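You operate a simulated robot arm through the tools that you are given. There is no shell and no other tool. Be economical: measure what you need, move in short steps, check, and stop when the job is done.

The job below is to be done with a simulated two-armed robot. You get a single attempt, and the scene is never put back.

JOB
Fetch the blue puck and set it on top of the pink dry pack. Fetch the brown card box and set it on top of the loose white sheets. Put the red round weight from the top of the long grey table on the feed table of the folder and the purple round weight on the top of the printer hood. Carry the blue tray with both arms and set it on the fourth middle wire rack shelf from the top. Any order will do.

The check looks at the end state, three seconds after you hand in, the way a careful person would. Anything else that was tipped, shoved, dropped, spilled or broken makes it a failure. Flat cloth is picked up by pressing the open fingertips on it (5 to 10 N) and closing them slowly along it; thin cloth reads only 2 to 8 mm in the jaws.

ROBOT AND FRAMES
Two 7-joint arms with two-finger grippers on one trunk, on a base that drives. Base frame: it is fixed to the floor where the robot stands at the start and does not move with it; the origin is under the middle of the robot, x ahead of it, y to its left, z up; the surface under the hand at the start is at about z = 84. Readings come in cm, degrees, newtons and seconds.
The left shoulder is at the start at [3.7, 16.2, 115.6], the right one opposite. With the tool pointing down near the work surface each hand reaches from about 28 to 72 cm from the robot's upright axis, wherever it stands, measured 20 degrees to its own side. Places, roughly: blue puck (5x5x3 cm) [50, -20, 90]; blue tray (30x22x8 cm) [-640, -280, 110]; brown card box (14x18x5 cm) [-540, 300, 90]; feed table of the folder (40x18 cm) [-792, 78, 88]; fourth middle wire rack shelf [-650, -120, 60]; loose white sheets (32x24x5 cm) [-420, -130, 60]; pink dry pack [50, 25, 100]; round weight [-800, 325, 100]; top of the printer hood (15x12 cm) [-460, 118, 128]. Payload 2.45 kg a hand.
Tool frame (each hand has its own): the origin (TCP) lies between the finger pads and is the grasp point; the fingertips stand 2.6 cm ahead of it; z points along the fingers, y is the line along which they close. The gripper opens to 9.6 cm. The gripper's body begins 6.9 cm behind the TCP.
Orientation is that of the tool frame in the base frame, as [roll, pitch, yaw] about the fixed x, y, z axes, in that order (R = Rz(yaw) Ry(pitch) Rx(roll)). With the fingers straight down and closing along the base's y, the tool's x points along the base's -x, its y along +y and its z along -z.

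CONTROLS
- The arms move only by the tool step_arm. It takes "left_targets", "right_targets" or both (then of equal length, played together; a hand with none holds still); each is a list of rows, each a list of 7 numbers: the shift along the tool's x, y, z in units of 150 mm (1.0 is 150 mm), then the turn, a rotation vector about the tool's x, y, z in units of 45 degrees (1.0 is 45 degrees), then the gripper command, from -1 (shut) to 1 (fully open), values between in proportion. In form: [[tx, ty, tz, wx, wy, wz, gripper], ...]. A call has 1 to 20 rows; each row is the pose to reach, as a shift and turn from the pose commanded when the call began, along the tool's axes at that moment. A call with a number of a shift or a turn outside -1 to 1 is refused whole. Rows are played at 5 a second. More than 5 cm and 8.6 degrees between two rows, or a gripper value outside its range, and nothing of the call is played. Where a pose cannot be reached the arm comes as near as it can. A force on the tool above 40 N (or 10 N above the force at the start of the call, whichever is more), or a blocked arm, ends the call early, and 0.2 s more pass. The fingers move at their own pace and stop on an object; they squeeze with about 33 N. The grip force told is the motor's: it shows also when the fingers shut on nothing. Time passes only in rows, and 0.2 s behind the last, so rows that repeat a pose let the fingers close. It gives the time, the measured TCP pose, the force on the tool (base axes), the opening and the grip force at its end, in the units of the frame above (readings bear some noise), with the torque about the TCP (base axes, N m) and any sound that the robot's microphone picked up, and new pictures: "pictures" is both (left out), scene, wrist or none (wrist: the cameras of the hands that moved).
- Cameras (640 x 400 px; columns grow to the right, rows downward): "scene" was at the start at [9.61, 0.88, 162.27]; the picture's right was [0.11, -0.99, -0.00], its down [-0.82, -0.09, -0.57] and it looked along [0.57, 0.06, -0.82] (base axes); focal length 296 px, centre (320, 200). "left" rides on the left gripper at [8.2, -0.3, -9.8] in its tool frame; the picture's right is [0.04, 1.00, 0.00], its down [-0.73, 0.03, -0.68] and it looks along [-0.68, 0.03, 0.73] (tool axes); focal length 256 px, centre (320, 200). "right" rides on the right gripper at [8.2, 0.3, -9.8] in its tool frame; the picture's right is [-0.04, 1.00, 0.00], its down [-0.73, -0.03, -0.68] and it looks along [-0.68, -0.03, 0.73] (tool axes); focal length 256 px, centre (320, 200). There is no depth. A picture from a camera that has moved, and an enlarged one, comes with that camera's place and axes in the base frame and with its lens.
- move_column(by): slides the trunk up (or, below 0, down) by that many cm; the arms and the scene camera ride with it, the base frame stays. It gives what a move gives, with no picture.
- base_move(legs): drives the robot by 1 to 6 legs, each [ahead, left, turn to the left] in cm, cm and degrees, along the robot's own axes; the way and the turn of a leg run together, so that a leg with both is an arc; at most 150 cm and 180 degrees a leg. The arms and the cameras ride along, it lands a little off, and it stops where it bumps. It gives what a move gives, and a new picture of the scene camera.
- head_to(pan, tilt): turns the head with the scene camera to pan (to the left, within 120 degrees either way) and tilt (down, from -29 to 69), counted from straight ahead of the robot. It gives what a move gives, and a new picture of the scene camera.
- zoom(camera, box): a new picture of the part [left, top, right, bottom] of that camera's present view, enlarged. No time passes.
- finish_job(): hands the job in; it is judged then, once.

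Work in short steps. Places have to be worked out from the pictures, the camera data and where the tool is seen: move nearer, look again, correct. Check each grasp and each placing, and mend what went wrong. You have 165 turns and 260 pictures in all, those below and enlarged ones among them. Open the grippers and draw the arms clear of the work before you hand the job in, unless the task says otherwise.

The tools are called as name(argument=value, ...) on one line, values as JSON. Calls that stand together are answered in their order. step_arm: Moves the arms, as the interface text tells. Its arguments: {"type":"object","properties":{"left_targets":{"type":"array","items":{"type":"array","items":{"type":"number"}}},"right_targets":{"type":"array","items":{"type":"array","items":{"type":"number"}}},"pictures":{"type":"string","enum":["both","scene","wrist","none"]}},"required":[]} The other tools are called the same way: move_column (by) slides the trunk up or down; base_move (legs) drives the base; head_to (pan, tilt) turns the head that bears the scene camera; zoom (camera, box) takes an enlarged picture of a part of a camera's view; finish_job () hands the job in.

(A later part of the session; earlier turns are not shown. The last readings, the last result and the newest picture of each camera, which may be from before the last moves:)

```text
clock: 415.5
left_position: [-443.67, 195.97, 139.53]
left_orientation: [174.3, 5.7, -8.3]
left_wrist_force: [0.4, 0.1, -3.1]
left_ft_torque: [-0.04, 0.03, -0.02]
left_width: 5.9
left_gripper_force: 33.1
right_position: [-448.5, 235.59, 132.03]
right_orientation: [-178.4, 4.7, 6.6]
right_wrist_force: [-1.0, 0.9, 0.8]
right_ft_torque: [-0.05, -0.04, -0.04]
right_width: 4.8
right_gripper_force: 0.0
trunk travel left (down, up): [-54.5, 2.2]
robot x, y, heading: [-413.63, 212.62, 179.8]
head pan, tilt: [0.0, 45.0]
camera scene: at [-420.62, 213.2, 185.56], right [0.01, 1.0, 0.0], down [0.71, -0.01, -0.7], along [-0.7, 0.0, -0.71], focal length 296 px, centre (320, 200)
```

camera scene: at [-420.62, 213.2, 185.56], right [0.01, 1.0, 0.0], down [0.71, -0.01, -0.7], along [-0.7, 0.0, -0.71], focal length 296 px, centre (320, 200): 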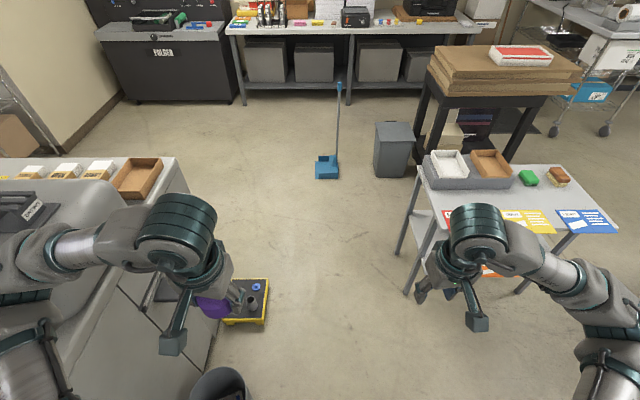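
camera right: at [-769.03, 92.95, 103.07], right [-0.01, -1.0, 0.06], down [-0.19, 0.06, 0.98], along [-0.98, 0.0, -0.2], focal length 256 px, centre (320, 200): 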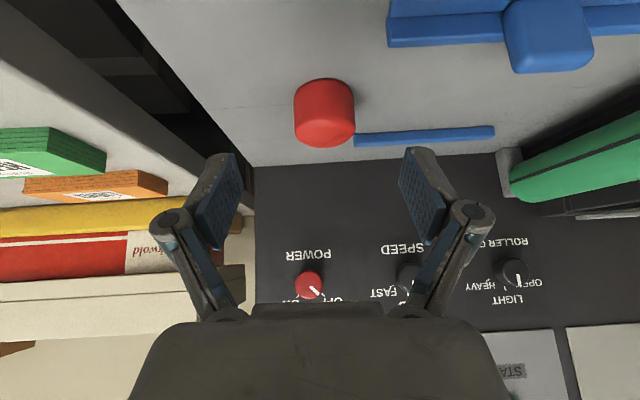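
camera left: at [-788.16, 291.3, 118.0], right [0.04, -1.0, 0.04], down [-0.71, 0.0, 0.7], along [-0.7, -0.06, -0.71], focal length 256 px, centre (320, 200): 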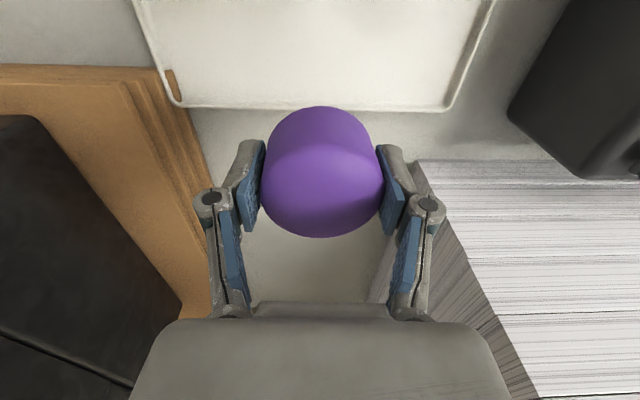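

The high trunk sways a lot. I try moving right again in short legs.

base_move(legs=[[0, -25, 0]])

move_column(by=-22)

step_arm(right_targets=[[0, 0, 0, 0, 0, 0, 0], [0, 0, 0, 0, 0, 0, 0], [0, 0, 0, 0, 0, 0, 0], [0, 0, 0, 0, 0, 0, 0], [0, 0, 0, 0, 0, 0, 0], [0, 0, 0, 0, 0, 0, 0], [0, 0, 0, 0, 0, 0, 0], [0, 0, 0, 0, 0, 0, 0], [0, 0, 0, 0, 0, 0, 0], [0, 0, 0, 0, 0, 0, 0], [0, 0, 0, 0, 0, 0, 0], [0, 0, 0, 0, 0, 0, 0], [0, 0, 0, 0, 0, 0, 0], [0, 0, 0, 0, 0, 0, 0]], pictures="scene")

```text
clock: 417.0
left_position: [-440.88, 222.95, 138.77]
left_orientation: [164.9, 6.7, -21.4]
left_wrist_force: [-0.8, 3.2, -1.9]
left_ft_torque: [-0.2, -0.09, 0.03]
left_width: 5.91
left_gripper_force: 32.7
right_position: [-449.53, 262.23, 132.97]
right_orientation: [-177.5, 6.8, 2.9]
right_wrist_force: [-0.7, 2.1, 0.6]
right_ft_torque: [-0.22, -0.08, 0.03]
right_width: 4.81
right_gripper_force: 0.1
trunk travel left (down, up): [-54.5, 2.2]
robot x, y, heading: [-413.97, 228.82, 179.3]
head pan, tilt: [0.0, 45.0]
stopped in leg 1: the robot was blocked; the commanded pose is now the measured one
camera scene: at [-421.28, 253.59, 185.65], right [0.02, 0.99, -0.13], down [0.71, -0.11, -0.69], along [-0.7, -0.08, -0.71], focal length 296 px, centre (320, 200)
```

scene: 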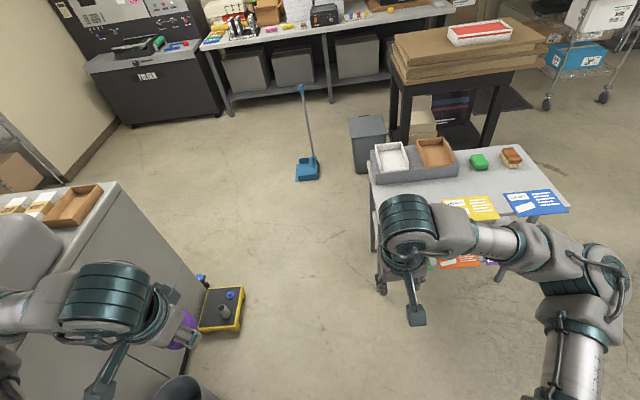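

```text
clock: 417.3
left_position: [-441.22, 198.53, 132.97]
left_orientation: [175.4, 10.8, -21.9]
left_wrist_force: [2.2, -5.9, -6.3]
left_ft_torque: [0.3, 0.0, -0.04]
left_width: 5.89
left_gripper_force: 32.9
right_position: [-449.78, 237.43, 135.35]
right_orientation: [-164.6, 6.3, -0.2]
right_wrist_force: [1.9, -4.2, 0.7]
right_ft_torque: [0.29, 0.2, 0.04]
right_width: 4.79
right_gripper_force: 0.0
trunk travel left (down, up): [-54.3, 2.3]
robot x, y, heading: [-414.65, 228.06, 178.8]
head pan, tilt: [0.0, 45.0]
stopped: the arm was blocked; the commanded pose is now the measured one
```

```text
clock: 417.9
left_position: [-440.65, 199.33, 136.1]
left_orientation: [169.7, 5.3, -14.4]
left_wrist_force: [-0.8, -3.8, -3.2]
left_ft_torque: [0.28, -0.06, -0.04]
left_width: 5.87
left_gripper_force: 32.8
right_position: [-446.63, 240.22, 132.27]
right_orientation: [-167.4, 9.3, 19.5]
right_wrist_force: [-0.3, -2.9, 0.6]
right_ft_torque: [0.22, 0.06, -0.03]
right_width: 4.8
right_gripper_force: 0.1
trunk travel left (down, up): [-54.3, 2.3]
robot x, y, heading: [-415.55, 228.59, 179.6]
head pan, tilt: [0.0, 45.0]
stopped in row 2 (left hand): the arm was blocked; the commanded pose is now the measured one
camera scene: at [-422.27, 213.77, 185.36], right [0.0, 1.0, 0.08], down [0.71, 0.05, -0.7], along [-0.7, 0.06, -0.71], focal length 296 px, centre (320, 200)
```

scene: 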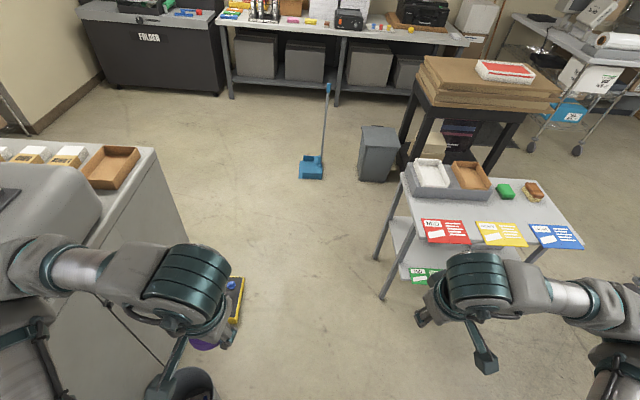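

Big sway; I only wait now until it calms.

step_arm(right_targets=[[0, 0, 0, 0, 0, 0, 0], [0, 0, 0, 0, 0, 0, 0], [0, 0, 0, 0, 0, 0, 0], [0, 0, 0, 0, 0, 0, 0], [0, 0, 0, 0, 0, 0, 0], [0, 0, 0, 0, 0, 0, 0], [0, 0, 0, 0, 0, 0, 0], [0, 0, 0, 0, 0, 0, 0], [0, 0, 0, 0, 0, 0, 0], [0, 0, 0, 0, 0, 0, 0]], pictures="none")

head_to(pan=90, tilt=45)

step_arm(right_targets=[[0, 0, 0, 0, 0, 0, 0], [0, 0, 0, 0, 0, 0, 0], [0, 0, 0, 0, 0, 0, 0], [0, 0, 0, 0, 0, 0, 0], [0, 0, 0, 0, 0, 0, 0], [0, 0, 0, 0, 0, 0, 0], [0, 0, 0, 0, 0, 0, 0], [0, 0, 0, 0, 0, 0, 0], [0, 0, 0, 0, 0, 0, 0], [0, 0, 0, 0, 0, 0, 0]], pictures="none")

```text
clock: 418.2
left_position: [-438.99, 223.3, 138.26]
left_orientation: [158.9, 3.1, -18.3]
left_wrist_force: [-0.5, 0.5, -4.2]
left_ft_torque: [0.06, 0.0, -0.1]
left_width: 5.89
left_gripper_force: 33.0
right_position: [-445.05, 264.37, 129.21]
right_orientation: [-174.9, 10.8, 14.6]
right_wrist_force: [2.2, 3.5, 0.4]
right_ft_torque: [-0.27, 0.1, -0.03]
right_width: 4.83
right_gripper_force: 0.0
trunk travel left (down, up): [-54.3, 2.3]
robot x, y, heading: [-415.11, 230.09, 179.0]
head pan, tilt: [0.0, 45.0]
stopped in row 1 (left hand): the arm was blocked; the commanded pose is now the measured one
```

```text
clock: 419.8
left_position: [-440.96, 208.71, 136.24]
left_orientation: [162.9, 3.9, -21.4]
left_wrist_force: [-2.4, 0.7, -1.2]
left_ft_torque: [-0.06, -0.24, 0.11]
left_width: 5.87
left_gripper_force: 33.2
right_position: [-447.35, 251.59, 131.94]
right_orientation: [-167.6, 8.5, 16.5]
right_wrist_force: [-2.0, 0.8, 1.3]
right_ft_torque: [-0.04, -0.13, 0.0]
right_width: 4.8
right_gripper_force: 0.1
trunk travel left (down, up): [-54.3, 2.3]
robot x, y, heading: [-415.78, 228.48, 178.6]
head pan, tilt: [90.0, 45.0]
camera scene: at [-416.22, 223.84, 185.64], right [-1.0, 0.02, -0.01], down [0.03, 0.69, -0.72], along [-0.01, -0.72, -0.69], focal length 296 px, centre (320, 200)
```

scene: 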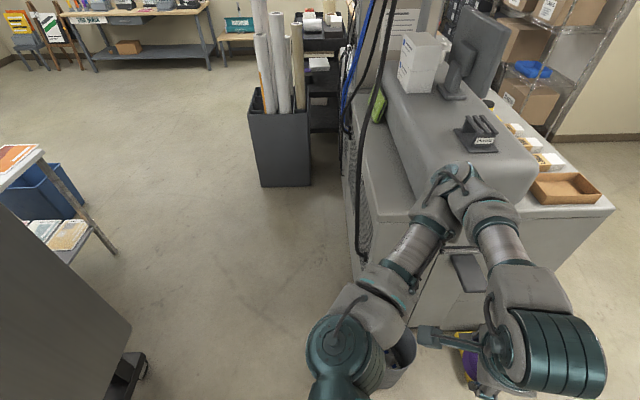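

```text
clock: 420.5
left_position: [-437.93, 222.1, 138.69]
left_orientation: [160.6, 4.3, -10.8]
left_wrist_force: [1.9, 2.0, -3.8]
left_ft_torque: [-0.09, 0.14, -0.05]
left_width: 5.89
left_gripper_force: 33.3
right_position: [-442.65, 260.83, 129.32]
right_orientation: [-175.1, 13.1, 17.9]
right_wrist_force: [1.2, 3.7, -0.4]
right_ft_torque: [-0.34, 0.07, 0.09]
right_width: 4.77
right_gripper_force: 0.1
trunk travel left (down, up): [-54.3, 2.3]
robot x, y, heading: [-413.05, 229.53, 177.8]
head pan, tilt: [90.0, 45.0]
stopped in row 3 (left hand): the arm was blocked; the commanded pose is now the measured one
```

I move further right, away from the printer end, in one more leg.

base_move(legs=[[0, -30, 0]])

move_column(by=-10)

move_column(by=-10)

```text
clock: 421.4
left_position: [-436.62, 217.22, 137.72]
left_orientation: [162.3, 4.8, -13.3]
left_wrist_force: [1.3, 0.5, -2.7]
left_ft_torque: [-0.04, -0.02, -0.03]
left_width: 5.89
left_gripper_force: 33.1
right_position: [-441.34, 258.53, 131.27]
right_orientation: [-169.3, 11.9, 18.5]
right_wrist_force: [0.3, 1.4, -0.8]
right_ft_torque: [-0.06, 0.04, -0.01]
right_width: 4.79
right_gripper_force: 0.1
trunk travel left (down, up): [-54.3, 2.3]
robot x, y, heading: [-412.6, 232.04, 177.6]
head pan, tilt: [90.0, 45.0]
stopped in leg 1: the robot was blocked; the commanded pose is now the measured one
camera scene: at [-411.43, 221.58, 185.28], right [-1.0, 0.04, 0.0], down [0.03, 0.72, -0.7], along [-0.03, -0.7, -0.72], focal length 296 px, centre (320, 200)
```

scene: 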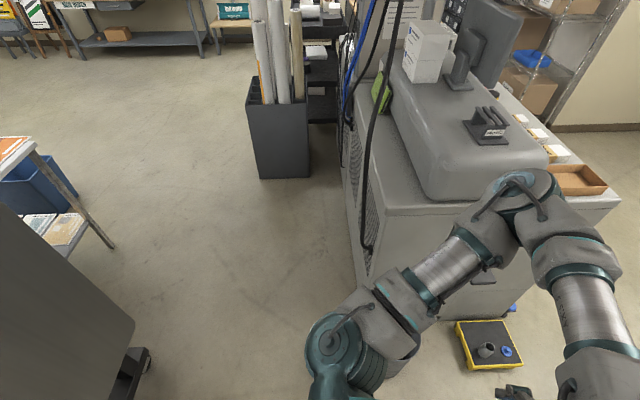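

```text
clock: 422.1
left_position: [-436.79, 205.15, 131.75]
left_orientation: [166.9, 5.8, -12.6]
left_wrist_force: [0.7, -2.3, -2.8]
left_ft_torque: [0.08, 0.0, 0.04]
left_width: 5.89
left_gripper_force: 33.5
right_position: [-441.67, 247.25, 128.78]
right_orientation: [-164.9, 10.5, 20.0]
right_wrist_force: [-1.2, -1.0, -0.4]
right_ft_torque: [0.04, -0.07, -0.02]
right_width: 4.8
right_gripper_force: 0.1
trunk travel left (down, up): [-50.0, 6.7]
robot x, y, heading: [-412.87, 230.46, 177.5]
head pan, tilt: [90.0, 45.0]
stopped: the arm was blocked; the commanded pose is now the measured one
```

```text
clock: 423.5
left_position: [-435.93, 215.53, 123.52]
left_orientation: [162.5, 5.4, -13.4]
left_wrist_force: [-0.5, 1.0, -3.0]
left_ft_torque: [0.01, -0.05, -0.06]
left_width: 5.9
left_gripper_force: 32.5
right_position: [-440.81, 257.31, 117.57]
right_orientation: [-168.4, 12.2, 18.8]
right_wrist_force: [0.0, 1.1, 0.6]
right_ft_torque: [-0.05, 0.02, -0.02]
right_width: 4.8
right_gripper_force: 0.1
trunk travel left (down, up): [-40.0, 16.7]
robot x, y, heading: [-413.12, 231.89, 177.5]
head pan, tilt: [90.0, 45.0]
```

Calming. I lower the remaining 8 cm, which also lets time pass.

move_column(by=-7.5)

move_column(by=-2)

move_column(by=2)

```text
clock: 424.6
left_position: [-436.39, 217.58, 115.97]
left_orientation: [161.9, 4.7, -13.6]
left_wrist_force: [0.2, 2.3, -3.4]
left_ft_torque: [-0.14, -0.05, -0.02]
left_width: 5.89
left_gripper_force: 33.1
right_position: [-441.96, 259.32, 108.71]
right_orientation: [-170.1, 10.9, 18.2]
right_wrist_force: [-1.6, 3.1, 0.1]
right_ft_torque: [-0.18, 0.0, 0.02]
right_width: 4.8
right_gripper_force: 0.0
trunk travel left (down, up): [-32.5, 24.2]
robot x, y, heading: [-412.65, 232.12, 177.8]
head pan, tilt: [90.0, 45.0]
```

```text
clock: 425.3
left_position: [-436.13, 212.59, 113.51]
left_orientation: [163.8, 5.4, -13.1]
left_wrist_force: [0.1, -0.4, -2.4]
left_ft_torque: [0.03, 0.04, -0.01]
left_width: 5.89
left_gripper_force: 32.3
right_position: [-441.41, 254.43, 107.85]
right_orientation: [-167.8, 10.2, 18.9]
right_wrist_force: [1.2, -0.5, 0.9]
right_ft_torque: [0.0, 0.03, 0.0]
right_width: 4.8
right_gripper_force: 0.1
trunk travel left (down, up): [-30.5, 26.2]
robot x, y, heading: [-413.03, 231.11, 177.1]
head pan, tilt: [90.0, 45.0]
```

```text
clock: 425.9
left_position: [-436.9, 205.64, 114.3]
left_orientation: [166.8, 5.8, -12.9]
left_wrist_force: [0.0, -1.6, -4.2]
left_ft_torque: [0.13, 0.04, 0.01]
left_width: 5.87
left_gripper_force: 32.6
right_position: [-442.32, 247.69, 110.86]
right_orientation: [-165.5, 9.0, 19.5]
right_wrist_force: [-1.0, -2.4, 0.3]
right_ft_torque: [0.23, -0.1, -0.05]
right_width: 4.81
right_gripper_force: 0.1
trunk travel left (down, up): [-32.5, 24.2]
robot x, y, heading: [-412.89, 229.85, 177.5]
head pan, tilt: [90.0, 45.0]
```

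step_arm(right_targets=[[0, 0, 0, 0, 0, 0, 0], [0, 0, 0, 0, 0, 0, 0], [0, 0, 0, 0, 0, 0, 0], [0, 0, 0, 0, 0, 0, 0], [0, 0, 0, 0, 0, 0, 0], [0, 0, 0, 0, 0, 0, 0], [0, 0, 0, 0, 0, 0, 0], [0, 0, 0, 0, 0, 0, 0], [0, 0, 0, 0, 0, 0, 0], [0, 0, 0, 0, 0, 0, 0], [0, 0, 0, 0, 0, 0, 0], [0, 0, 0, 0, 0, 0, 0], [0, 0, 0, 0, 0, 0, 0], [0, 0, 0, 0, 0, 0, 0], [0, 0, 0, 0, 0, 0, 0], [0, 0, 0, 0, 0, 0, 0], [0, 0, 0, 0, 0, 0, 0], [0, 0, 0, 0, 0, 0, 0], [0, 0, 0, 0, 0, 0, 0], [0, 0, 0, 0, 0, 0, 0]], pictures="none")

step_arm(right_targets=[[0, 0, 0, 0, 0, 0, 0], [0, 0, 0, 0, 0, 0, 0], [0, 0, 0, 0, 0, 0, 0], [0, 0, 0, 0, 0, 0, 0], [0, 0, 0, 0, 0, 0, 0], [0, 0, 0, 0, 0, 0, 0], [0, 0, 0, 0, 0, 0, 0], [0, 0, 0, 0, 0, 0, 0], [0, 0, 0, 0, 0, 0, 0], [0, 0, 0, 0, 0, 0, 0], [0, 0, 0, 0, 0, 0, 0], [0, 0, 0, 0, 0, 0, 0], [0, 0, 0, 0, 0, 0, 0], [0, 0, 0, 0, 0, 0, 0], [0, 0, 0, 0, 0, 0, 0], [0, 0, 0, 0, 0, 0, 0], [0, 0, 0, 0, 0, 0, 0], [0, 0, 0, 0, 0, 0, 0], [0, 0, 0, 0, 0, 0, 0], [0, 0, 0, 0, 0, 0, 0]], pictures="none")

```text
clock: 430.3
left_position: [-435.91, 208.86, 114.69]
left_orientation: [165.7, 5.9, -13.0]
left_wrist_force: [0.8, -1.1, -4.1]
left_ft_torque: [0.11, -0.01, -0.02]
left_width: 5.89
left_gripper_force: 32.9
right_position: [-441.74, 251.04, 110.71]
right_orientation: [-165.7, 9.6, 19.1]
right_wrist_force: [0.3, -1.0, 0.4]
right_ft_torque: [0.09, 0.02, 0.0]
right_width: 4.81
right_gripper_force: 0.0
trunk travel left (down, up): [-32.5, 24.2]
robot x, y, heading: [-412.5, 231.48, 178.1]
head pan, tilt: [90.0, 45.0]
stopped in row 20 (right hand): the arm was blocked; the commanded pose is now the measured one
```

```text
clock: 434.7
left_position: [-435.83, 214.11, 115.38]
left_orientation: [163.8, 5.4, -13.8]
left_wrist_force: [-0.2, 0.0, -3.4]
left_ft_torque: [0.01, -0.03, -0.04]
left_width: 5.87
left_gripper_force: 32.8
right_position: [-441.6, 256.2, 109.87]
right_orientation: [-167.7, 9.8, 18.2]
right_wrist_force: [-0.4, 0.4, 0.7]
right_ft_torque: [-0.02, 0.04, -0.01]
right_width: 4.79
right_gripper_force: 0.2
trunk travel left (down, up): [-32.5, 24.2]
robot x, y, heading: [-412.89, 233.69, 177.7]
head pan, tilt: [90.0, 45.0]
stopped in row 20 (right hand): the arm was blocked; the commanded pose is now the measured one
```

Calm enough. I straighten both hands (tool down, aligned) and extend them 10 cm forward.

step_arm(left_targets=[[-0.12, 0, 0, 0.09, 0.03, -0.06, -1], [-0.25, 0, 0, 0.18, 0.06, -0.13, -1], [-0.4, 0, 0, 0.27, 0.09, -0.19, -1], [-0.55, 0, 0, 0.36, 0.12, -0.256, -1], [-0.67, 0, 0, 0.36, 0.12, -0.256, -1]], right_targets=[[-0.12, 0, 0, -0.06, 0.05, 0.1, 0], [-0.25, 0, 0, -0.12, 0.1, 0.2, 0], [-0.4, 0, 0, -0.18, 0.15, 0.3, 0], [-0.55, 0, 0, -0.24, 0.2, 0.4, 0], [-0.67, 0, 0, -0.27, 0.22, 0.45, 0]], pictures="none")

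base_move(legs=[[0, -65, 2]])

head_to(pan=0, tilt=45)

```text
clock: 436.1
left_position: [-445.13, 216.39, 116.55]
left_orientation: [-179.5, 1.9, -1.4]
left_wrist_force: [-0.6, 0.7, -2.9]
left_ft_torque: [-0.05, 0.04, 0.02]
left_width: 5.9
left_gripper_force: 32.8
right_position: [-450.59, 252.81, 112.0]
right_orientation: [177.3, 2.0, -2.7]
right_wrist_force: [1.1, 0.6, 0.2]
right_ft_torque: [-0.1, 0.0, 0.01]
right_width: 4.79
right_gripper_force: 0.0
trunk travel left (down, up): [-32.5, 24.2]
robot x, y, heading: [-412.97, 233.07, 177.7]
head pan, tilt: [90.0, 45.0]
stopped in row 5 (left hand): the arm was blocked; the commanded pose is now the measured one
```

```text
clock: 439.7
left_position: [-443.67, 278.18, 116.56]
left_orientation: [-179.3, 1.9, 1.2]
left_wrist_force: [0.0, 0.7, -3.8]
left_ft_torque: [-0.01, -0.04, -0.01]
left_width: 5.87
left_gripper_force: 32.9
right_position: [-450.62, 314.29, 111.98]
right_orientation: [177.6, 2.0, 0.0]
right_wrist_force: [0.3, 0.5, 0.1]
right_ft_torque: [-0.01, 0.0, 0.01]
right_width: 4.82
right_gripper_force: 0.0
trunk travel left (down, up): [-32.5, 24.2]
robot x, y, heading: [-412.03, 296.27, -179.7]
head pan, tilt: [90.0, 45.0]
camera scene: at [-413.91, 286.82, 163.54], right [-1.0, -0.01, 0.0], down [0.0, 0.71, -0.7], along [0.01, -0.7, -0.71], focal length 296 px, centre (320, 200)
```

scene: 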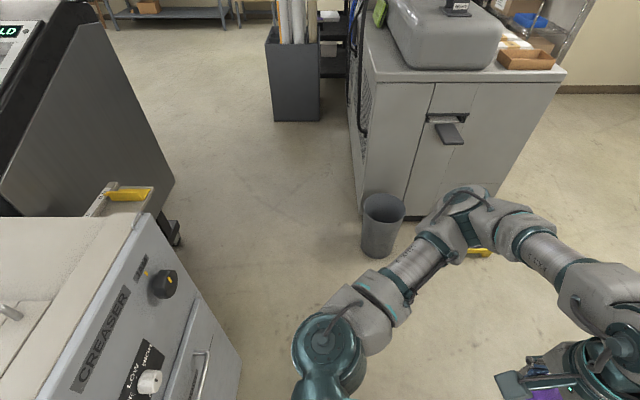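

```text
clock: 441.3
left_position: [-443.33, 275.93, 116.52]
left_orientation: [-178.6, 1.9, 1.6]
left_wrist_force: [-1.4, -1.4, -3.5]
left_ft_torque: [0.09, -0.06, -0.01]
left_width: 5.89
left_gripper_force: 32.3
right_position: [-450.21, 312.12, 112.27]
right_orientation: [178.4, 2.3, 0.4]
right_wrist_force: [-0.7, -1.8, 0.1]
right_ft_torque: [0.02, -0.01, 0.02]
right_width: 4.82
right_gripper_force: 0.0
trunk travel left (down, up): [-32.5, 24.2]
robot x, y, heading: [-411.92, 295.91, -179.5]
head pan, tilt: [0.0, 45.0]
camera scene: at [-422.04, 290.16, 163.48], right [-0.01, 1.0, 0.03], down [0.71, 0.03, -0.7], along [-0.7, 0.02, -0.71], focal length 296 px, centre (320, 200)
```

scene: 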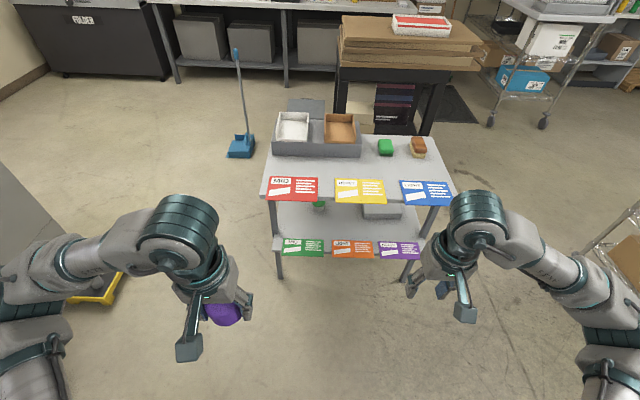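

Stable. The stand's free strip is x −521…−508 (z≈88). I drive forward 56 cm.

base_move(legs=[[56, 0, 0]])

step_arm(left_targets=[[-0.2, 0, 0, 0, 0, 0, -1], [-0.4, 0, 0.05, 0, 0, 0, -1], [-0.6, 0, 0.1, 0, 0, 0, -1], [-0.8, 0, 0.2, 0, 0, 0, -1], [-0.95, 0, 0.4, 0, 0, 0, -1], [-0.95, 0, 0.6, 0, 0, 0, -1], [-0.95, 0, 0.6, 0, 0, 0, -1], [-0.95, 0, 0.6, 0, 0, 0, -1], [-0.95, 0, 0.6, 0, 0, 0, -1]], pictures="both")

```text
clock: 444.5
left_position: [-498.91, 281.92, 117.09]
left_orientation: [179.1, 2.1, 0.5]
left_wrist_force: [0.3, 0.8, -4.2]
left_ft_torque: [-0.07, -0.06, -0.04]
left_width: 5.88
left_gripper_force: 32.7
right_position: [-505.65, 317.94, 111.29]
right_orientation: [176.0, 2.0, -0.5]
right_wrist_force: [-0.5, 0.7, -0.2]
right_ft_torque: [-0.1, -0.02, 0.03]
right_width: 4.78
right_gripper_force: 0.1
trunk travel left (down, up): [-32.5, 24.2]
robot x, y, heading: [-467.05, 296.9, -179.9]
head pan, tilt: [0.0, 45.0]
camera scene: at [-477.59, 302.25, 163.43], right [0.0, 1.0, -0.03], down [0.71, -0.02, -0.7], along [-0.7, -0.02, -0.71], focal length 296 px, centre (320, 200)
```

scene: 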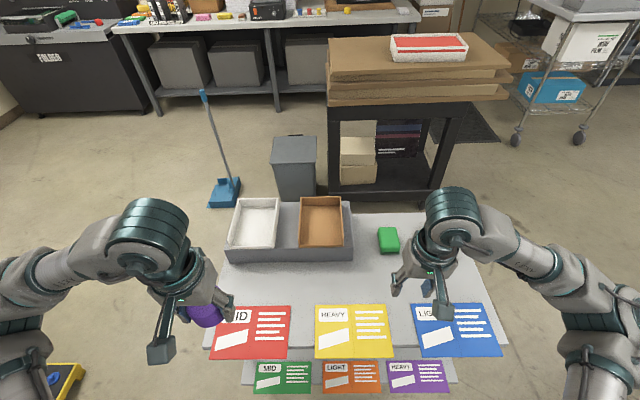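

```text
clock: 446.7
left_position: [-512.64, 273.06, 107.68]
left_orientation: [-177.1, 2.2, 1.1]
left_wrist_force: [0.1, -1.5, -3.5]
left_ft_torque: [0.11, -0.08, 0.01]
left_width: 5.87
left_gripper_force: 32.8
right_position: [-504.75, 308.88, 113.06]
right_orientation: [-180.0, 2.7, 0.1]
right_wrist_force: [0.9, -0.3, -0.1]
right_ft_torque: [0.02, 0.06, -0.01]
right_width: 4.78
right_gripper_force: 0.0
trunk travel left (down, up): [-32.5, 24.2]
robot x, y, heading: [-467.23, 295.27, -180.0]
head pan, tilt: [0.0, 45.0]
stopped in row 9 (left hand): the arm was blocked; the commanded pose is now the measured one
camera scene: at [-477.48, 290.13, 163.49], right [-0.01, 1.0, 0.03], down [0.71, 0.03, -0.7], along [-0.7, 0.02, -0.71], focal length 296 px, centre (320, 200)
camera left: at [-503.84, 273.02, 117.26], right [0.06, -1.0, -0.05], down [-0.7, -0.08, 0.71], along [-0.71, -0.01, -0.71], focal length 256 px, centre (320, 200)
```

scene: 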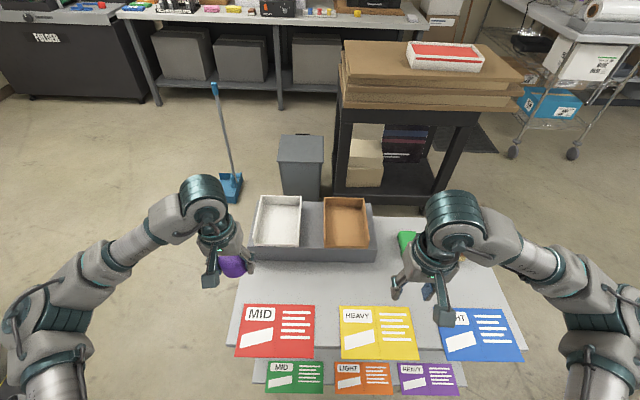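
left: 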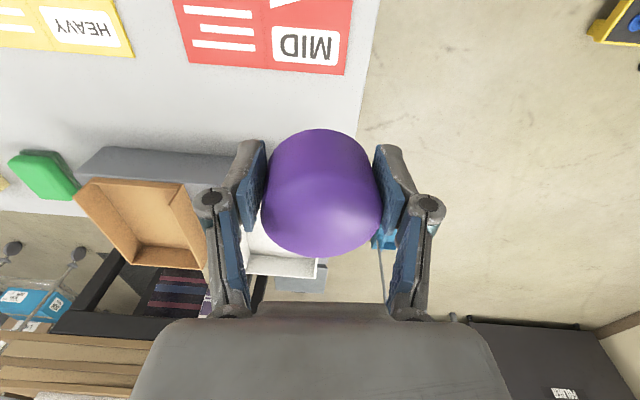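

I shift the purple weight 9 cm toward the middle (+y) and hold to settle.

step_arm(left_targets=[[-0.03, -0.08, 0, 0, 0, 0, -1], [-0.06, -0.2, 0, 0, 0, 0, -1], [-0.1, -0.32, 0, 0, 0, 0, -1], [-0.13, -0.44, 0, 0, 0, 0, -1], [-0.13, -0.54, 0.1, 0, 0, 0, -1], [-0.13, -0.6, 0.25, 0, 0, 0, -1], [-0.13, -0.6, 0.4, 0, 0, 0, -1], [-0.13, -0.6, 0.45, 0, 0, 0, -1], [-0.13, -0.6, 0.45, 0, 0, 0, -1], [-0.13, -0.6, 0.45, 0, 0, 0, -1], [-0.13, -0.6, 0.45, 0, 0, 0, -1], [-0.13, -0.6, 0.45, 0, 0, 0, -1], [-0.13, -0.6, 0.45, 0, 0, 0, -1], [-0.13, -0.6, 0.45, 0, 0, 0, -1], [-0.13, -0.6, 0.45, 0, 0, 0, -1], [-0.13, -0.6, 0.45, 0, 0, 0, -1], [-0.13, -0.6, 0.45, 0, 0, 0, -1], [-0.13, -0.6, 0.45, 0, 0, 0, -1]], pictures="both")

```text
clock: 450.7
left_position: [-514.5, 289.25, 102.47]
left_orientation: [179.9, 2.7, 0.4]
left_wrist_force: [0.8, 1.0, -4.4]
left_ft_torque: [-0.11, 0.05, -0.03]
left_width: 5.87
left_gripper_force: 33.3
right_position: [-504.25, 316.31, 112.32]
right_orientation: [177.1, 2.7, -0.8]
right_wrist_force: [-0.9, 0.6, 0.1]
right_ft_torque: [-0.04, -0.02, 0.0]
right_width: 4.78
right_gripper_force: 0.1
trunk travel left (down, up): [-32.5, 24.2]
robot x, y, heading: [-466.8, 296.92, -179.8]
head pan, tilt: [0.0, 45.0]
stopped in row 18 (left hand): the arm was blocked; the commanded pose is now the measured one
camera scene: at [-477.48, 301.13, 163.53], right [0.0, 1.0, -0.03], down [0.71, -0.02, -0.7], along [-0.7, -0.02, -0.71], focal length 296 px, centre (320, 200)
camera left: at [-505.78, 289.63, 111.89], right [0.05, -1.0, 0.0], down [-0.7, -0.04, 0.71], along [-0.71, -0.03, -0.7], focal length 256 px, centre (320, 200)
```

scene: 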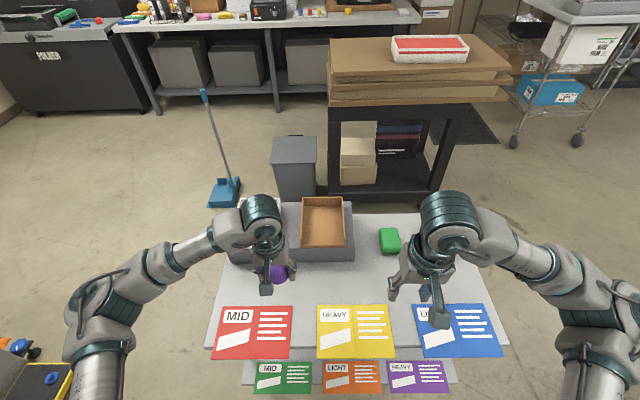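
left: 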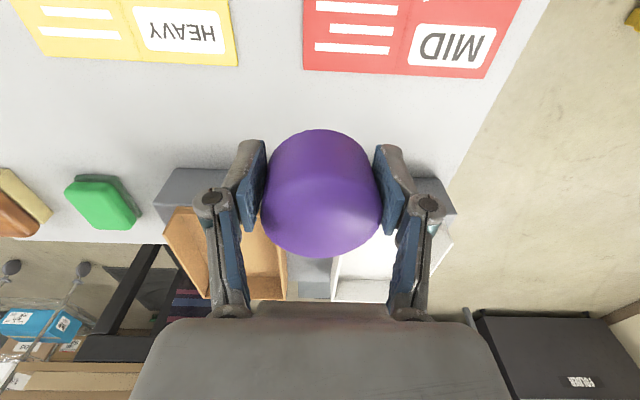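

I hold again to settle before lowering.

step_arm(left_targets=[[-0.05, 0, 0, 0, 0, 0, -1], [-0.1, 0, 0, 0, 0, 0, -1], [-0.14, 0, 0, 0, 0, 0, -1], [-0.14, 0, 0, 0, 0, 0, -1], [-0.14, 0, 0, 0, 0, 0, -1], [-0.14, 0, 0, 0, 0, 0, -1], [-0.14, 0, 0, 0, 0, 0, -1], [-0.14, 0, 0, 0, 0, 0, -1], [-0.14, 0, 0, 0, 0, 0, -1], [-0.14, 0, 0, 0, 0, 0, -1], [-0.14, 0, 0, 0, 0, 0, -1], [-0.14, 0, 0, 0, 0, 0, -1], [-0.14, 0, 0, 0, 0, 0, -1], [-0.14, 0, 0, 0, 0, 0, -1], [-0.14, 0, 0, 0, 0, 0, -1], [-0.14, 0, 0, 0, 0, 0, -1], [-0.14, 0, 0, 0, 0, 0, -1], [-0.14, 0, 0, 0, 0, 0, -1], [-0.14, 0, 0, 0, 0, 0, -1], [-0.14, 0, 0, 0, 0, 0, -1]], pictures="none")

step_arm(left_targets=[[0, 0, 0, 0, 0, 0, -1], [0, 0, 0, 0, 0, 0, -1], [0, 0, 0, 0, 0, 0, -1], [0, 0, 0, 0, 0, 0, -1], [0, 0, 0, 0, 0, 0, -1], [0, 0, 0, 0, 0, 0, -1], [0, 0, 0, 0, 0, 0, -1], [0, 0, 0, 0, 0, 0, -1], [0, 0, 0, 0, 0, 0, -1], [0, 0, 0, 0, 0, 0, -1], [0, 0, 0, 0, 0, 0, -1], [0, 0, 0, 0, 0, 0, -1], [0, 0, 0, 0, 0, 0, -1], [0, 0, 0, 0, 0, 0, -1], [0, 0, 0, 0, 0, 0, -1], [0, 0, 0, 0, 0, 0, -1]], pictures="none")

```text
clock: 454.9
left_position: [-516.6, 288.52, 102.47]
left_orientation: [-179.6, 2.6, 0.5]
left_wrist_force: [0.3, 1.2, -3.4]
left_ft_torque: [-0.09, -0.01, 0.02]
left_width: 5.85
left_gripper_force: 32.9
right_position: [-504.44, 315.62, 112.47]
right_orientation: [177.5, 2.8, -0.8]
right_wrist_force: [-0.4, 1.0, -0.5]
right_ft_torque: [-0.03, -0.03, -0.02]
right_width: 4.79
right_gripper_force: 0.1
trunk travel left (down, up): [-32.5, 24.2]
robot x, y, heading: [-467.36, 296.73, -180.0]
head pan, tilt: [0.0, 45.0]
```

```text
clock: 458.3
left_position: [-516.68, 285.67, 102.17]
left_orientation: [-178.4, 2.5, 0.9]
left_wrist_force: [-0.2, -1.0, -3.9]
left_ft_torque: [0.05, -0.06, -0.02]
left_width: 5.85
left_gripper_force: 32.8
right_position: [-504.42, 312.53, 112.88]
right_orientation: [178.7, 2.9, -0.4]
right_wrist_force: [0.5, -0.5, -1.0]
right_ft_torque: [0.02, 0.0, 0.0]
right_width: 4.78
right_gripper_force: 0.0
trunk travel left (down, up): [-32.5, 24.2]
robot x, y, heading: [-467.04, 296.11, -179.9]
head pan, tilt: [0.0, 45.0]
```

Nearly still. I lower the weight until it touches the stand.

step_arm(left_targets=[[0, 0, 0.12, 0, 0, 0, -1], [0, 0, 0.28, 0, 0, 0, -1], [0, 0, 0.44, 0, 0, 0, -1], [0, 0, 0.58, 0, 0, 0, -1], [0, 0, 0.66, 0, 0, 0, -1], [0, 0, 0.7, 0, 0, 0, -1], [0, 0, 0.73, 0, 0, 0, -1], [0, 0, 0.76, 0, 0, 0, -1], [0, 0, 0.79, 0, 0, 0, -1], [0, 0, 0.82, 0, 0, 0, -1], [0, 0, 0.85, 0, 0, 0, -1], [0, 0, 0.88, 0, 0, 0, -1]], pictures="none")

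```text
clock: 460.9
left_position: [-517.2, 285.42, 89.04]
left_orientation: [-178.2, 2.7, 0.9]
left_wrist_force: [-0.9, -1.9, -4.0]
left_ft_torque: [0.1, -0.08, 0.01]
left_width: 5.85
left_gripper_force: 33.3
right_position: [-504.46, 311.89, 112.88]
right_orientation: [179.0, 2.8, -0.3]
right_wrist_force: [-0.3, -1.2, -0.7]
right_ft_torque: [0.06, 0.04, 0.04]
right_width: 4.79
right_gripper_force: 0.0
trunk travel left (down, up): [-32.5, 24.2]
robot x, y, heading: [-467.17, 296.17, -179.7]
head pan, tilt: [0.0, 45.0]
```

No contact yet (bottom ~85.6). I go on lower.

step_arm(left_targets=[[0, 0, 0.03, 0, 0, 0, -1], [0, 0, 0.06, 0, 0, 0, -1], [0, 0, 0.09, 0, 0, 0, -1], [0, 0, 0.12, 0, 0, 0, -1], [0, 0, 0.15, 0, 0, 0, -1], [0, 0, 0.18, 0, 0, 0, -1], [0, 0, 0.21, 0, 0, 0, -1], [0, 0, 0.24, 0, 0, 0, -1], [0, 0, 0.27, 0, 0, 0, -1], [0, 0, 0.3, 0, 0, 0, -1]], pictures="both")

```text
clock: 463.1
left_position: [-517.68, 288.52, 84.78]
left_orientation: [-179.7, 2.8, 0.6]
left_wrist_force: [-0.1, 1.4, -3.6]
left_ft_torque: [-0.11, -0.06, 0.02]
left_width: 5.85
left_gripper_force: 33.3
right_position: [-504.52, 315.58, 112.44]
right_orientation: [177.4, 2.8, -0.7]
right_wrist_force: [0.7, 0.1, -1.0]
right_ft_torque: [-0.05, -0.03, -0.02]
right_width: 4.8
right_gripper_force: 0.0
trunk travel left (down, up): [-32.5, 24.2]
robot x, y, heading: [-467.12, 296.82, -179.8]
head pan, tilt: [0.0, 45.0]
camera scene: at [-477.52, 299.55, 163.56], right [0.0, 1.0, -0.02], down [0.71, -0.01, -0.7], along [-0.7, -0.01, -0.71], focal length 296 px, centre (320, 200)
camera left: at [-508.82, 288.91, 94.22], right [0.05, -1.0, -0.01], down [-0.7, -0.04, 0.71], along [-0.71, -0.03, -0.7], focal length 256 px, centre (320, 200)
```

scene: 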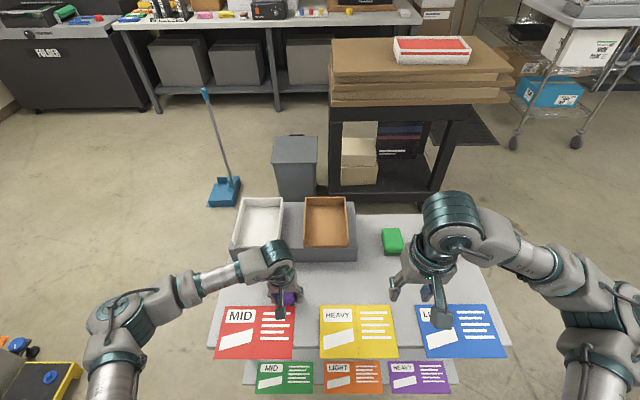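
left: 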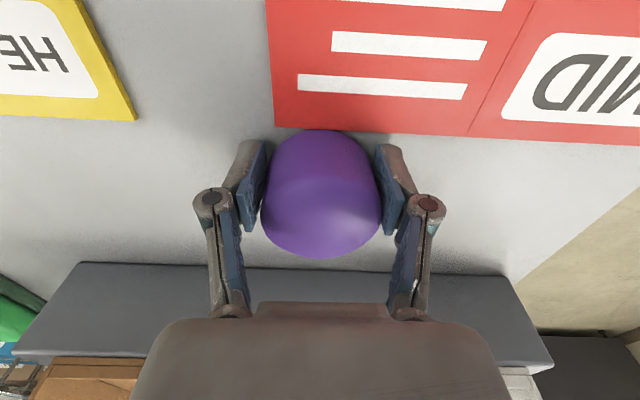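

The stand is lower than I assumed (~79). I shift 5 cm further (−x) off the poster and continue down.

step_arm(left_targets=[[-0.1, 0, 0, 0, 0, 0, -1], [-0.22, 0, 0, 0, 0, 0, -1], [-0.35, 0, 0.02, 0, 0, 0, -1], [-0.35, 0, 0.06, 0, 0, 0, -1], [-0.35, 0, 0.09, 0, 0, 0, -1], [-0.35, 0, 0.12, 0, 0, 0, -1], [-0.35, 0, 0.15, 0, 0, 0, -1], [-0.35, 0, 0.18, 0, 0, 0, -1], [-0.35, 0, 0.21, 0, 0, 0, -1], [-0.35, 0, 0.24, 0, 0, 0, -1], [-0.35, 0, 0.27, 0, 0, 0, -1], [-0.35, 0, 0.3, 0, 0, 0, -1], [-0.35, 0, 0.33, 0, 0, 0, -1], [-0.35, 0, 0.36, 0, 0, 0, -1]], pictures="wrist")

```text
clock: 464.4
left_position: [-522.66, 286.73, 84.51]
left_orientation: [-177.0, 3.4, 0.3]
left_wrist_force: [6.1, 8.8, 17.7]
left_ft_torque: [-0.5, -0.41, 0.34]
left_width: 5.86
left_gripper_force: 33.4
right_position: [-504.03, 312.03, 113.08]
right_orientation: [179.1, 3.0, -0.4]
right_wrist_force: [0.9, -0.6, 0.1]
right_ft_torque: [0.06, 0.02, -0.02]
right_width: 4.79
right_gripper_force: 0.1
trunk travel left (down, up): [-32.5, 24.2]
robot x, y, heading: [-467.28, 296.16, -179.6]
head pan, tilt: [0.0, 45.0]
stopped in row 6 (left hand): the force on the tool passed its limit at 47 N (the readings are from after the stop); the commanded pose is now the measured one
camera left: at [-513.84, 286.62, 93.9], right [0.04, -1.0, -0.06], down [-0.69, -0.07, 0.72], along [-0.72, 0.01, -0.69], focal length 256 px, centre (320, 200)
```

left: 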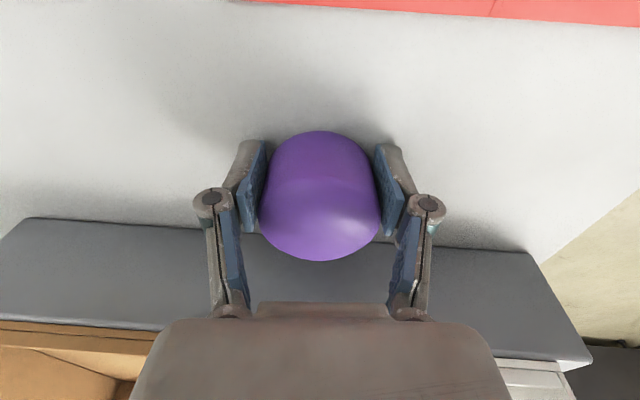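

Contact. I release the weight and rise straight up 15 cm, then swing the left hand away.

step_arm(left_targets=[[0, 0, 0, 0, 0, 0, 0], [0, 0, 0, 0, 0, 0, 0.8], [0, 0, 0, 0, 0, 0, 0.8], [0, 0, 0, 0, 0, 0, 0.8], [0, 0, -0.15, 0, 0, 0, 0.8], [0, 0, -0.4, 0, 0, 0, 0.8], [0, 0, -0.7, 0, 0, 0, 0.8], [0, 0, -0.95, 0, 0, 0, 0.8], [0.25, 0.1, -1.0, 0, 0, 0, 0.5], [0.5, 0.25, -1.0, 0, 0, 0, 0.5], [0.75, 0.4, -1.0, 0, 0, 0, 0.5], [1.0, 0.6, -1.0, 0, 0, 0, 0.5]], pictures="none")

step_arm(right_targets=[[-0.2, 0.12, 0.05, 0, 0, 0, 0.8], [-0.4, 0.3, 0.1, 0, 0, 0, 0.8], [-0.6, 0.5, 0.15, 0, 0, 0, 0.8], [-0.8, 0.7, 0.2, 0, 0, 0, 0.8], [-0.95, 0.9, 0.3, 0, 0, 0, 0.8], [-0.95, 1.0, 0.5, 0, 0, 0, 0.8], [-0.95, 1.0, 0.7, 0, 0, 0, 0.8], [-0.95, 1.0, 0.7, 0, 0, 0, 0.8], [-0.95, 1.0, 0.7, 0, 0, 0, 0.8], [-0.95, 1.0, 0.7, 0, 0, 0, 0.8], [-0.95, 1.0, 0.7, 0, 0, 0, 0.8], [-0.95, 1.0, 0.7, 0, 0, 0, 0.8], [-0.95, 1.0, 0.7, 0, 0, 0, 0.8], [-0.95, 1.0, 0.7, 0, 0, 0, 0.8]], pictures="both")

```text
clock: 466.9
left_position: [-506.6, 277.49, 98.36]
left_orientation: [-177.5, 3.3, 0.4]
left_wrist_force: [-0.5, -0.6, -0.3]
left_ft_torque: [0.01, 0.03, -0.03]
left_width: 7.2
left_gripper_force: 0.2
right_position: [-504.06, 312.73, 112.99]
right_orientation: [178.7, 3.2, -0.5]
right_wrist_force: [0.3, -0.3, -0.1]
right_ft_torque: [0.01, 0.01, 0.03]
right_width: 4.83
right_gripper_force: 0.2
trunk travel left (down, up): [-32.5, 24.2]
robot x, y, heading: [-467.09, 296.26, -180.1]
head pan, tilt: [0.0, 45.0]
```

```text
clock: 469.9
left_position: [-506.78, 277.56, 98.32]
left_orientation: [-177.6, 3.3, 0.4]
left_wrist_force: [0.2, -0.2, 0.5]
left_ft_torque: [0.04, 0.0, -0.01]
left_width: 7.2
left_gripper_force: 0.0
right_position: [-518.85, 297.71, 103.34]
right_orientation: [178.6, 3.0, -0.4]
right_wrist_force: [-1.5, -0.3, -0.1]
right_ft_torque: [-0.02, 0.01, 0.02]
right_width: 8.63
right_gripper_force: 0.0
trunk travel left (down, up): [-32.5, 24.2]
robot x, y, heading: [-467.2, 296.07, -179.9]
head pan, tilt: [0.0, 45.0]
camera scene: at [-477.49, 296.17, 163.6], right [0.0, 1.0, 0.0], down [0.71, 0.0, -0.7], along [-0.7, 0.0, -0.71], focal length 296 px, centre (320, 200)
camera right: at [-510.35, 297.5, 112.65], right [-0.05, -1.0, 0.03], down [-0.7, 0.05, 0.72], along [-0.72, 0.02, -0.7], focal length 256 px, centre (320, 200)
```

scene: 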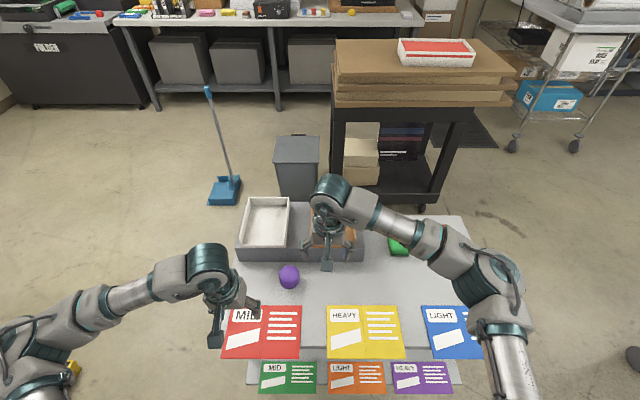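
right: 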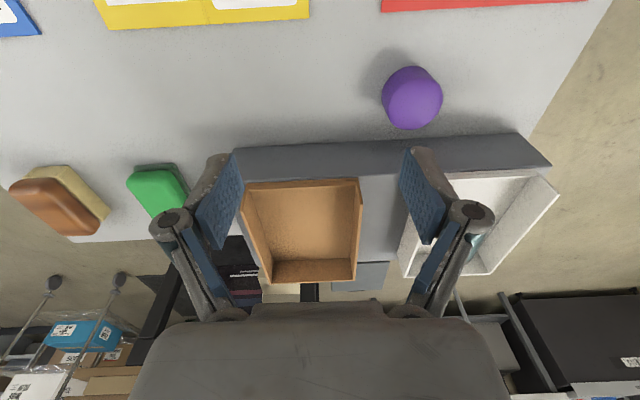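

Purple at [-523, 287]. I move the right hand over it and down partway.

step_arm(right_targets=[[-0.05, 0.15, 0, 0, 0, 0, 0.8], [-0.12, 0.35, 0, 0, 0, 0, 0.8], [-0.2, 0.55, 0, 0, 0, 0, 0.8], [-0.27, 0.7, 0.1, 0, 0, 0, 0.8], [-0.27, 0.7, 0.3, 0, 0, 0, 0.8], [-0.27, 0.7, 0.5, 0, 0, 0, 0.8], [-0.27, 0.7, 0.7, 0, 0, 0, 0.8], [-0.27, 0.7, 0.7, 0, 0, 0, 0.8], [-0.27, 0.7, 0.7, 0, 0, 0, 0.8], [-0.27, 0.7, 0.7, 0, 0, 0, 0.8], [-0.27, 0.7, 0.7, 0, 0, 0, 0.8], [-0.27, 0.7, 0.7, 0, 0, 0, 0.8]], pictures="wrist")

```text
clock: 472.6
left_position: [-506.79, 277.6, 98.25]
left_orientation: [-177.6, 3.2, 0.4]
left_wrist_force: [0.7, 0.4, 1.4]
left_ft_torque: [-0.02, 0.01, 0.0]
left_width: 7.2
left_gripper_force: 0.0
right_position: [-523.77, 286.9, 93.4]
right_orientation: [178.5, 3.0, -0.5]
right_wrist_force: [0.5, -0.8, -0.6]
right_ft_torque: [0.0, -0.01, 0.0]
right_width: 8.63
right_gripper_force: 0.0
trunk travel left (down, up): [-32.5, 24.2]
robot x, y, heading: [-467.0, 296.1, -179.9]
head pan, tilt: [0.0, 45.0]
camera right: at [-515.17, 286.83, 102.75], right [-0.05, -1.0, 0.03], down [-0.7, 0.05, 0.72], along [-0.72, 0.02, -0.7], focal length 256 px, centre (320, 200)
```

right: 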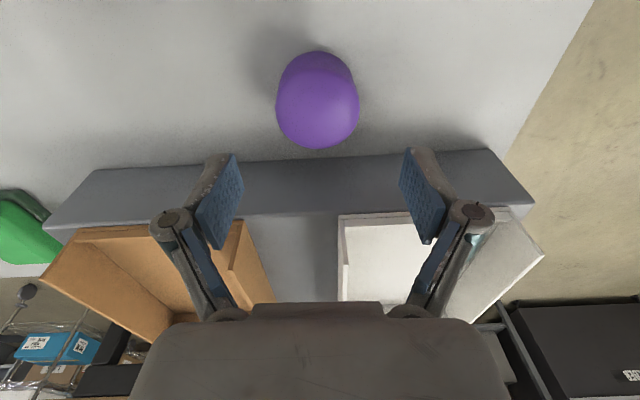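

Aligned; I lower 8.8 cm, close and lift.

step_arm(right_targets=[[-0.02, 0, 0.12, 0, 0, 0, 0.8], [-0.03, 0, 0.28, 0, 0, 0, 0.8], [-0.03, 0, 0.44, 0, 0, 0, 0.8], [-0.03, 0, 0.55, 0, 0, 0, 0.8], [-0.03, 0, 0.58, 0, 0, 0, 0.8], [-0.03, 0, 0.58, 0, 0, 0, 0.3], [-0.03, 0, 0.58, 0, 0, 0, -1], [-0.03, 0, 0.58, 0, 0, 0, -1], [-0.03, 0, 0.58, 0, 0, 0, -1], [-0.03, 0, 0.45, 0, 0, 0, -1], [-0.03, 0, 0.2, 0, 0, 0, -1], [-0.03, 0, 0, 0, 0, 0, -1], [-0.03, 0, -0.3, 0, 0, 0, -1], [-0.03, 0, -0.6, 0, 0, 0, -1], [-0.03, 0, -0.8, 0, 0, 0, -1]], pictures="wrist")

```text
clock: 475.8
left_position: [-506.75, 277.63, 98.29]
left_orientation: [-177.5, 3.2, 0.3]
left_wrist_force: [0.1, -0.1, 0.7]
left_ft_torque: [0.01, -0.04, -0.03]
left_width: 7.21
left_gripper_force: 0.0
right_position: [-523.67, 287.35, 105.83]
right_orientation: [178.8, 2.9, -0.4]
right_wrist_force: [-0.7, 0.2, -4.0]
right_ft_torque: [-0.01, 0.02, 0.03]
right_width: 5.89
right_gripper_force: 32.7
trunk travel left (down, up): [-32.5, 24.2]
robot x, y, heading: [-467.56, 296.09, -180.0]
head pan, tilt: [0.0, 45.0]
camera right: at [-515.08, 287.27, 115.07], right [-0.05, -1.0, 0.03], down [-0.7, 0.05, 0.71], along [-0.72, 0.02, -0.7], focal length 256 px, centre (320, 200)
```

right: 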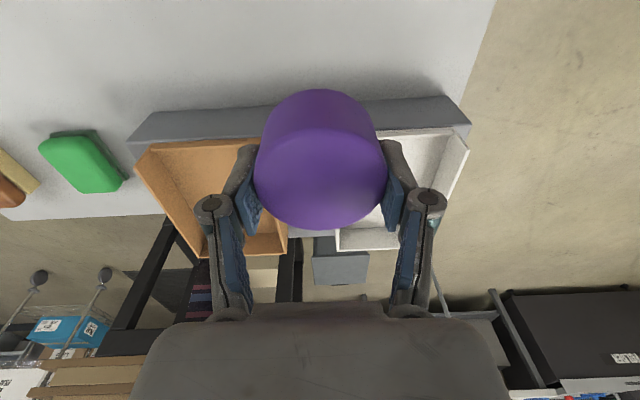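

Purple is now in the right hand. I move it aside and bring the left hand, tilted 45°, toward the brown box's left wall.

step_arm(right_targets=[[0.15, -0.2, -0.05, 0, 0, 0, -1], [0.35, -0.45, -0.15, 0, 0, 0, -1], [0.6, -0.65, -0.25, 0, 0, 0, -1], [0.8, -0.85, -0.35, 0, 0, 0, -1], [0.9, -1.0, -0.45, 0, 0, 0, -1], [1.0, -1.0, -0.5, 0, 0, 0, -1]], pictures="none")

step_arm(left_targets=[[0, -0.1, -0.05, 0, -0.18, 0, 0.2], [-0.1, -0.3, -0.1, 0, -0.36, 0, 0.2], [-0.3, -0.5, -0.1, 0, -0.54, 0, 0.2], [-0.5, -0.7, -0.1, 0, -0.72, 0, 0.2], [-0.7, -0.9, -0.1, 0, -0.9, 0, 0.2], [-0.85, -1.0, -0.1, 0, -0.93, 0, 0.2], [-0.85, -1.0, -0.1, 0, -0.93, 0, 0.2], [-0.85, -1.0, -0.1, 0, -0.93, 0, 0.2], [-0.85, -1.0, -0.1, 0, -0.93, 0, 0.2], [-0.85, -1.0, -0.1, 0, -0.93, 0, 0.2], [-0.85, -1.0, -0.1, 0, -0.93, 0, 0.2], [-0.85, -1.0, -0.1, 0, -0.93, 0, 0.2]], pictures="both")

```text
refused: row 2 steps farther than a row can; nothing moved
```

```text
clock: 478.4
left_position: [-519.63, 292.45, 100.93]
left_orientation: [-176.7, 45.0, 2.7]
left_wrist_force: [-0.2, 0.1, -0.1]
left_ft_torque: [0.02, 0.01, -0.01]
left_width: 5.77
left_gripper_force: 0.0
right_position: [-523.72, 287.33, 105.75]
right_orientation: [178.8, 3.0, -0.5]
right_wrist_force: [0.8, 0.7, -3.6]
right_ft_torque: [-0.01, 0.02, -0.02]
right_width: 5.88
right_gripper_force: 33.4
trunk travel left (down, up): [-32.5, 24.2]
robot x, y, heading: [-466.93, 296.4, -179.8]
head pan, tilt: [0.0, 45.0]
camera scene: at [-477.63, 296.18, 163.59], right [0.0, 1.0, 0.0], down [0.71, 0.0, -0.7], along [-0.7, 0.0, -0.71], focal length 296 px, centre (320, 200)
camera left: at [-506.66, 292.85, 102.13], right [0.03, -1.0, -0.07], down [-0.04, -0.07, 1.0], along [-1.0, -0.03, -0.04], focal length 256 px, centre (320, 200)
```

scene: 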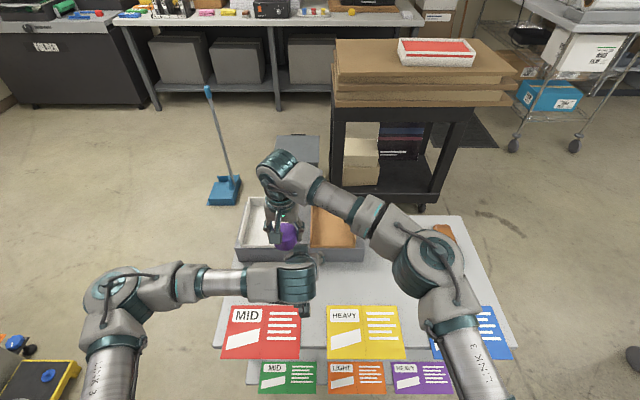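
left: 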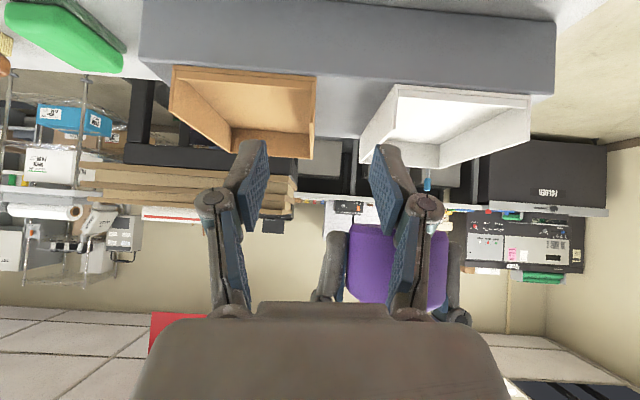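

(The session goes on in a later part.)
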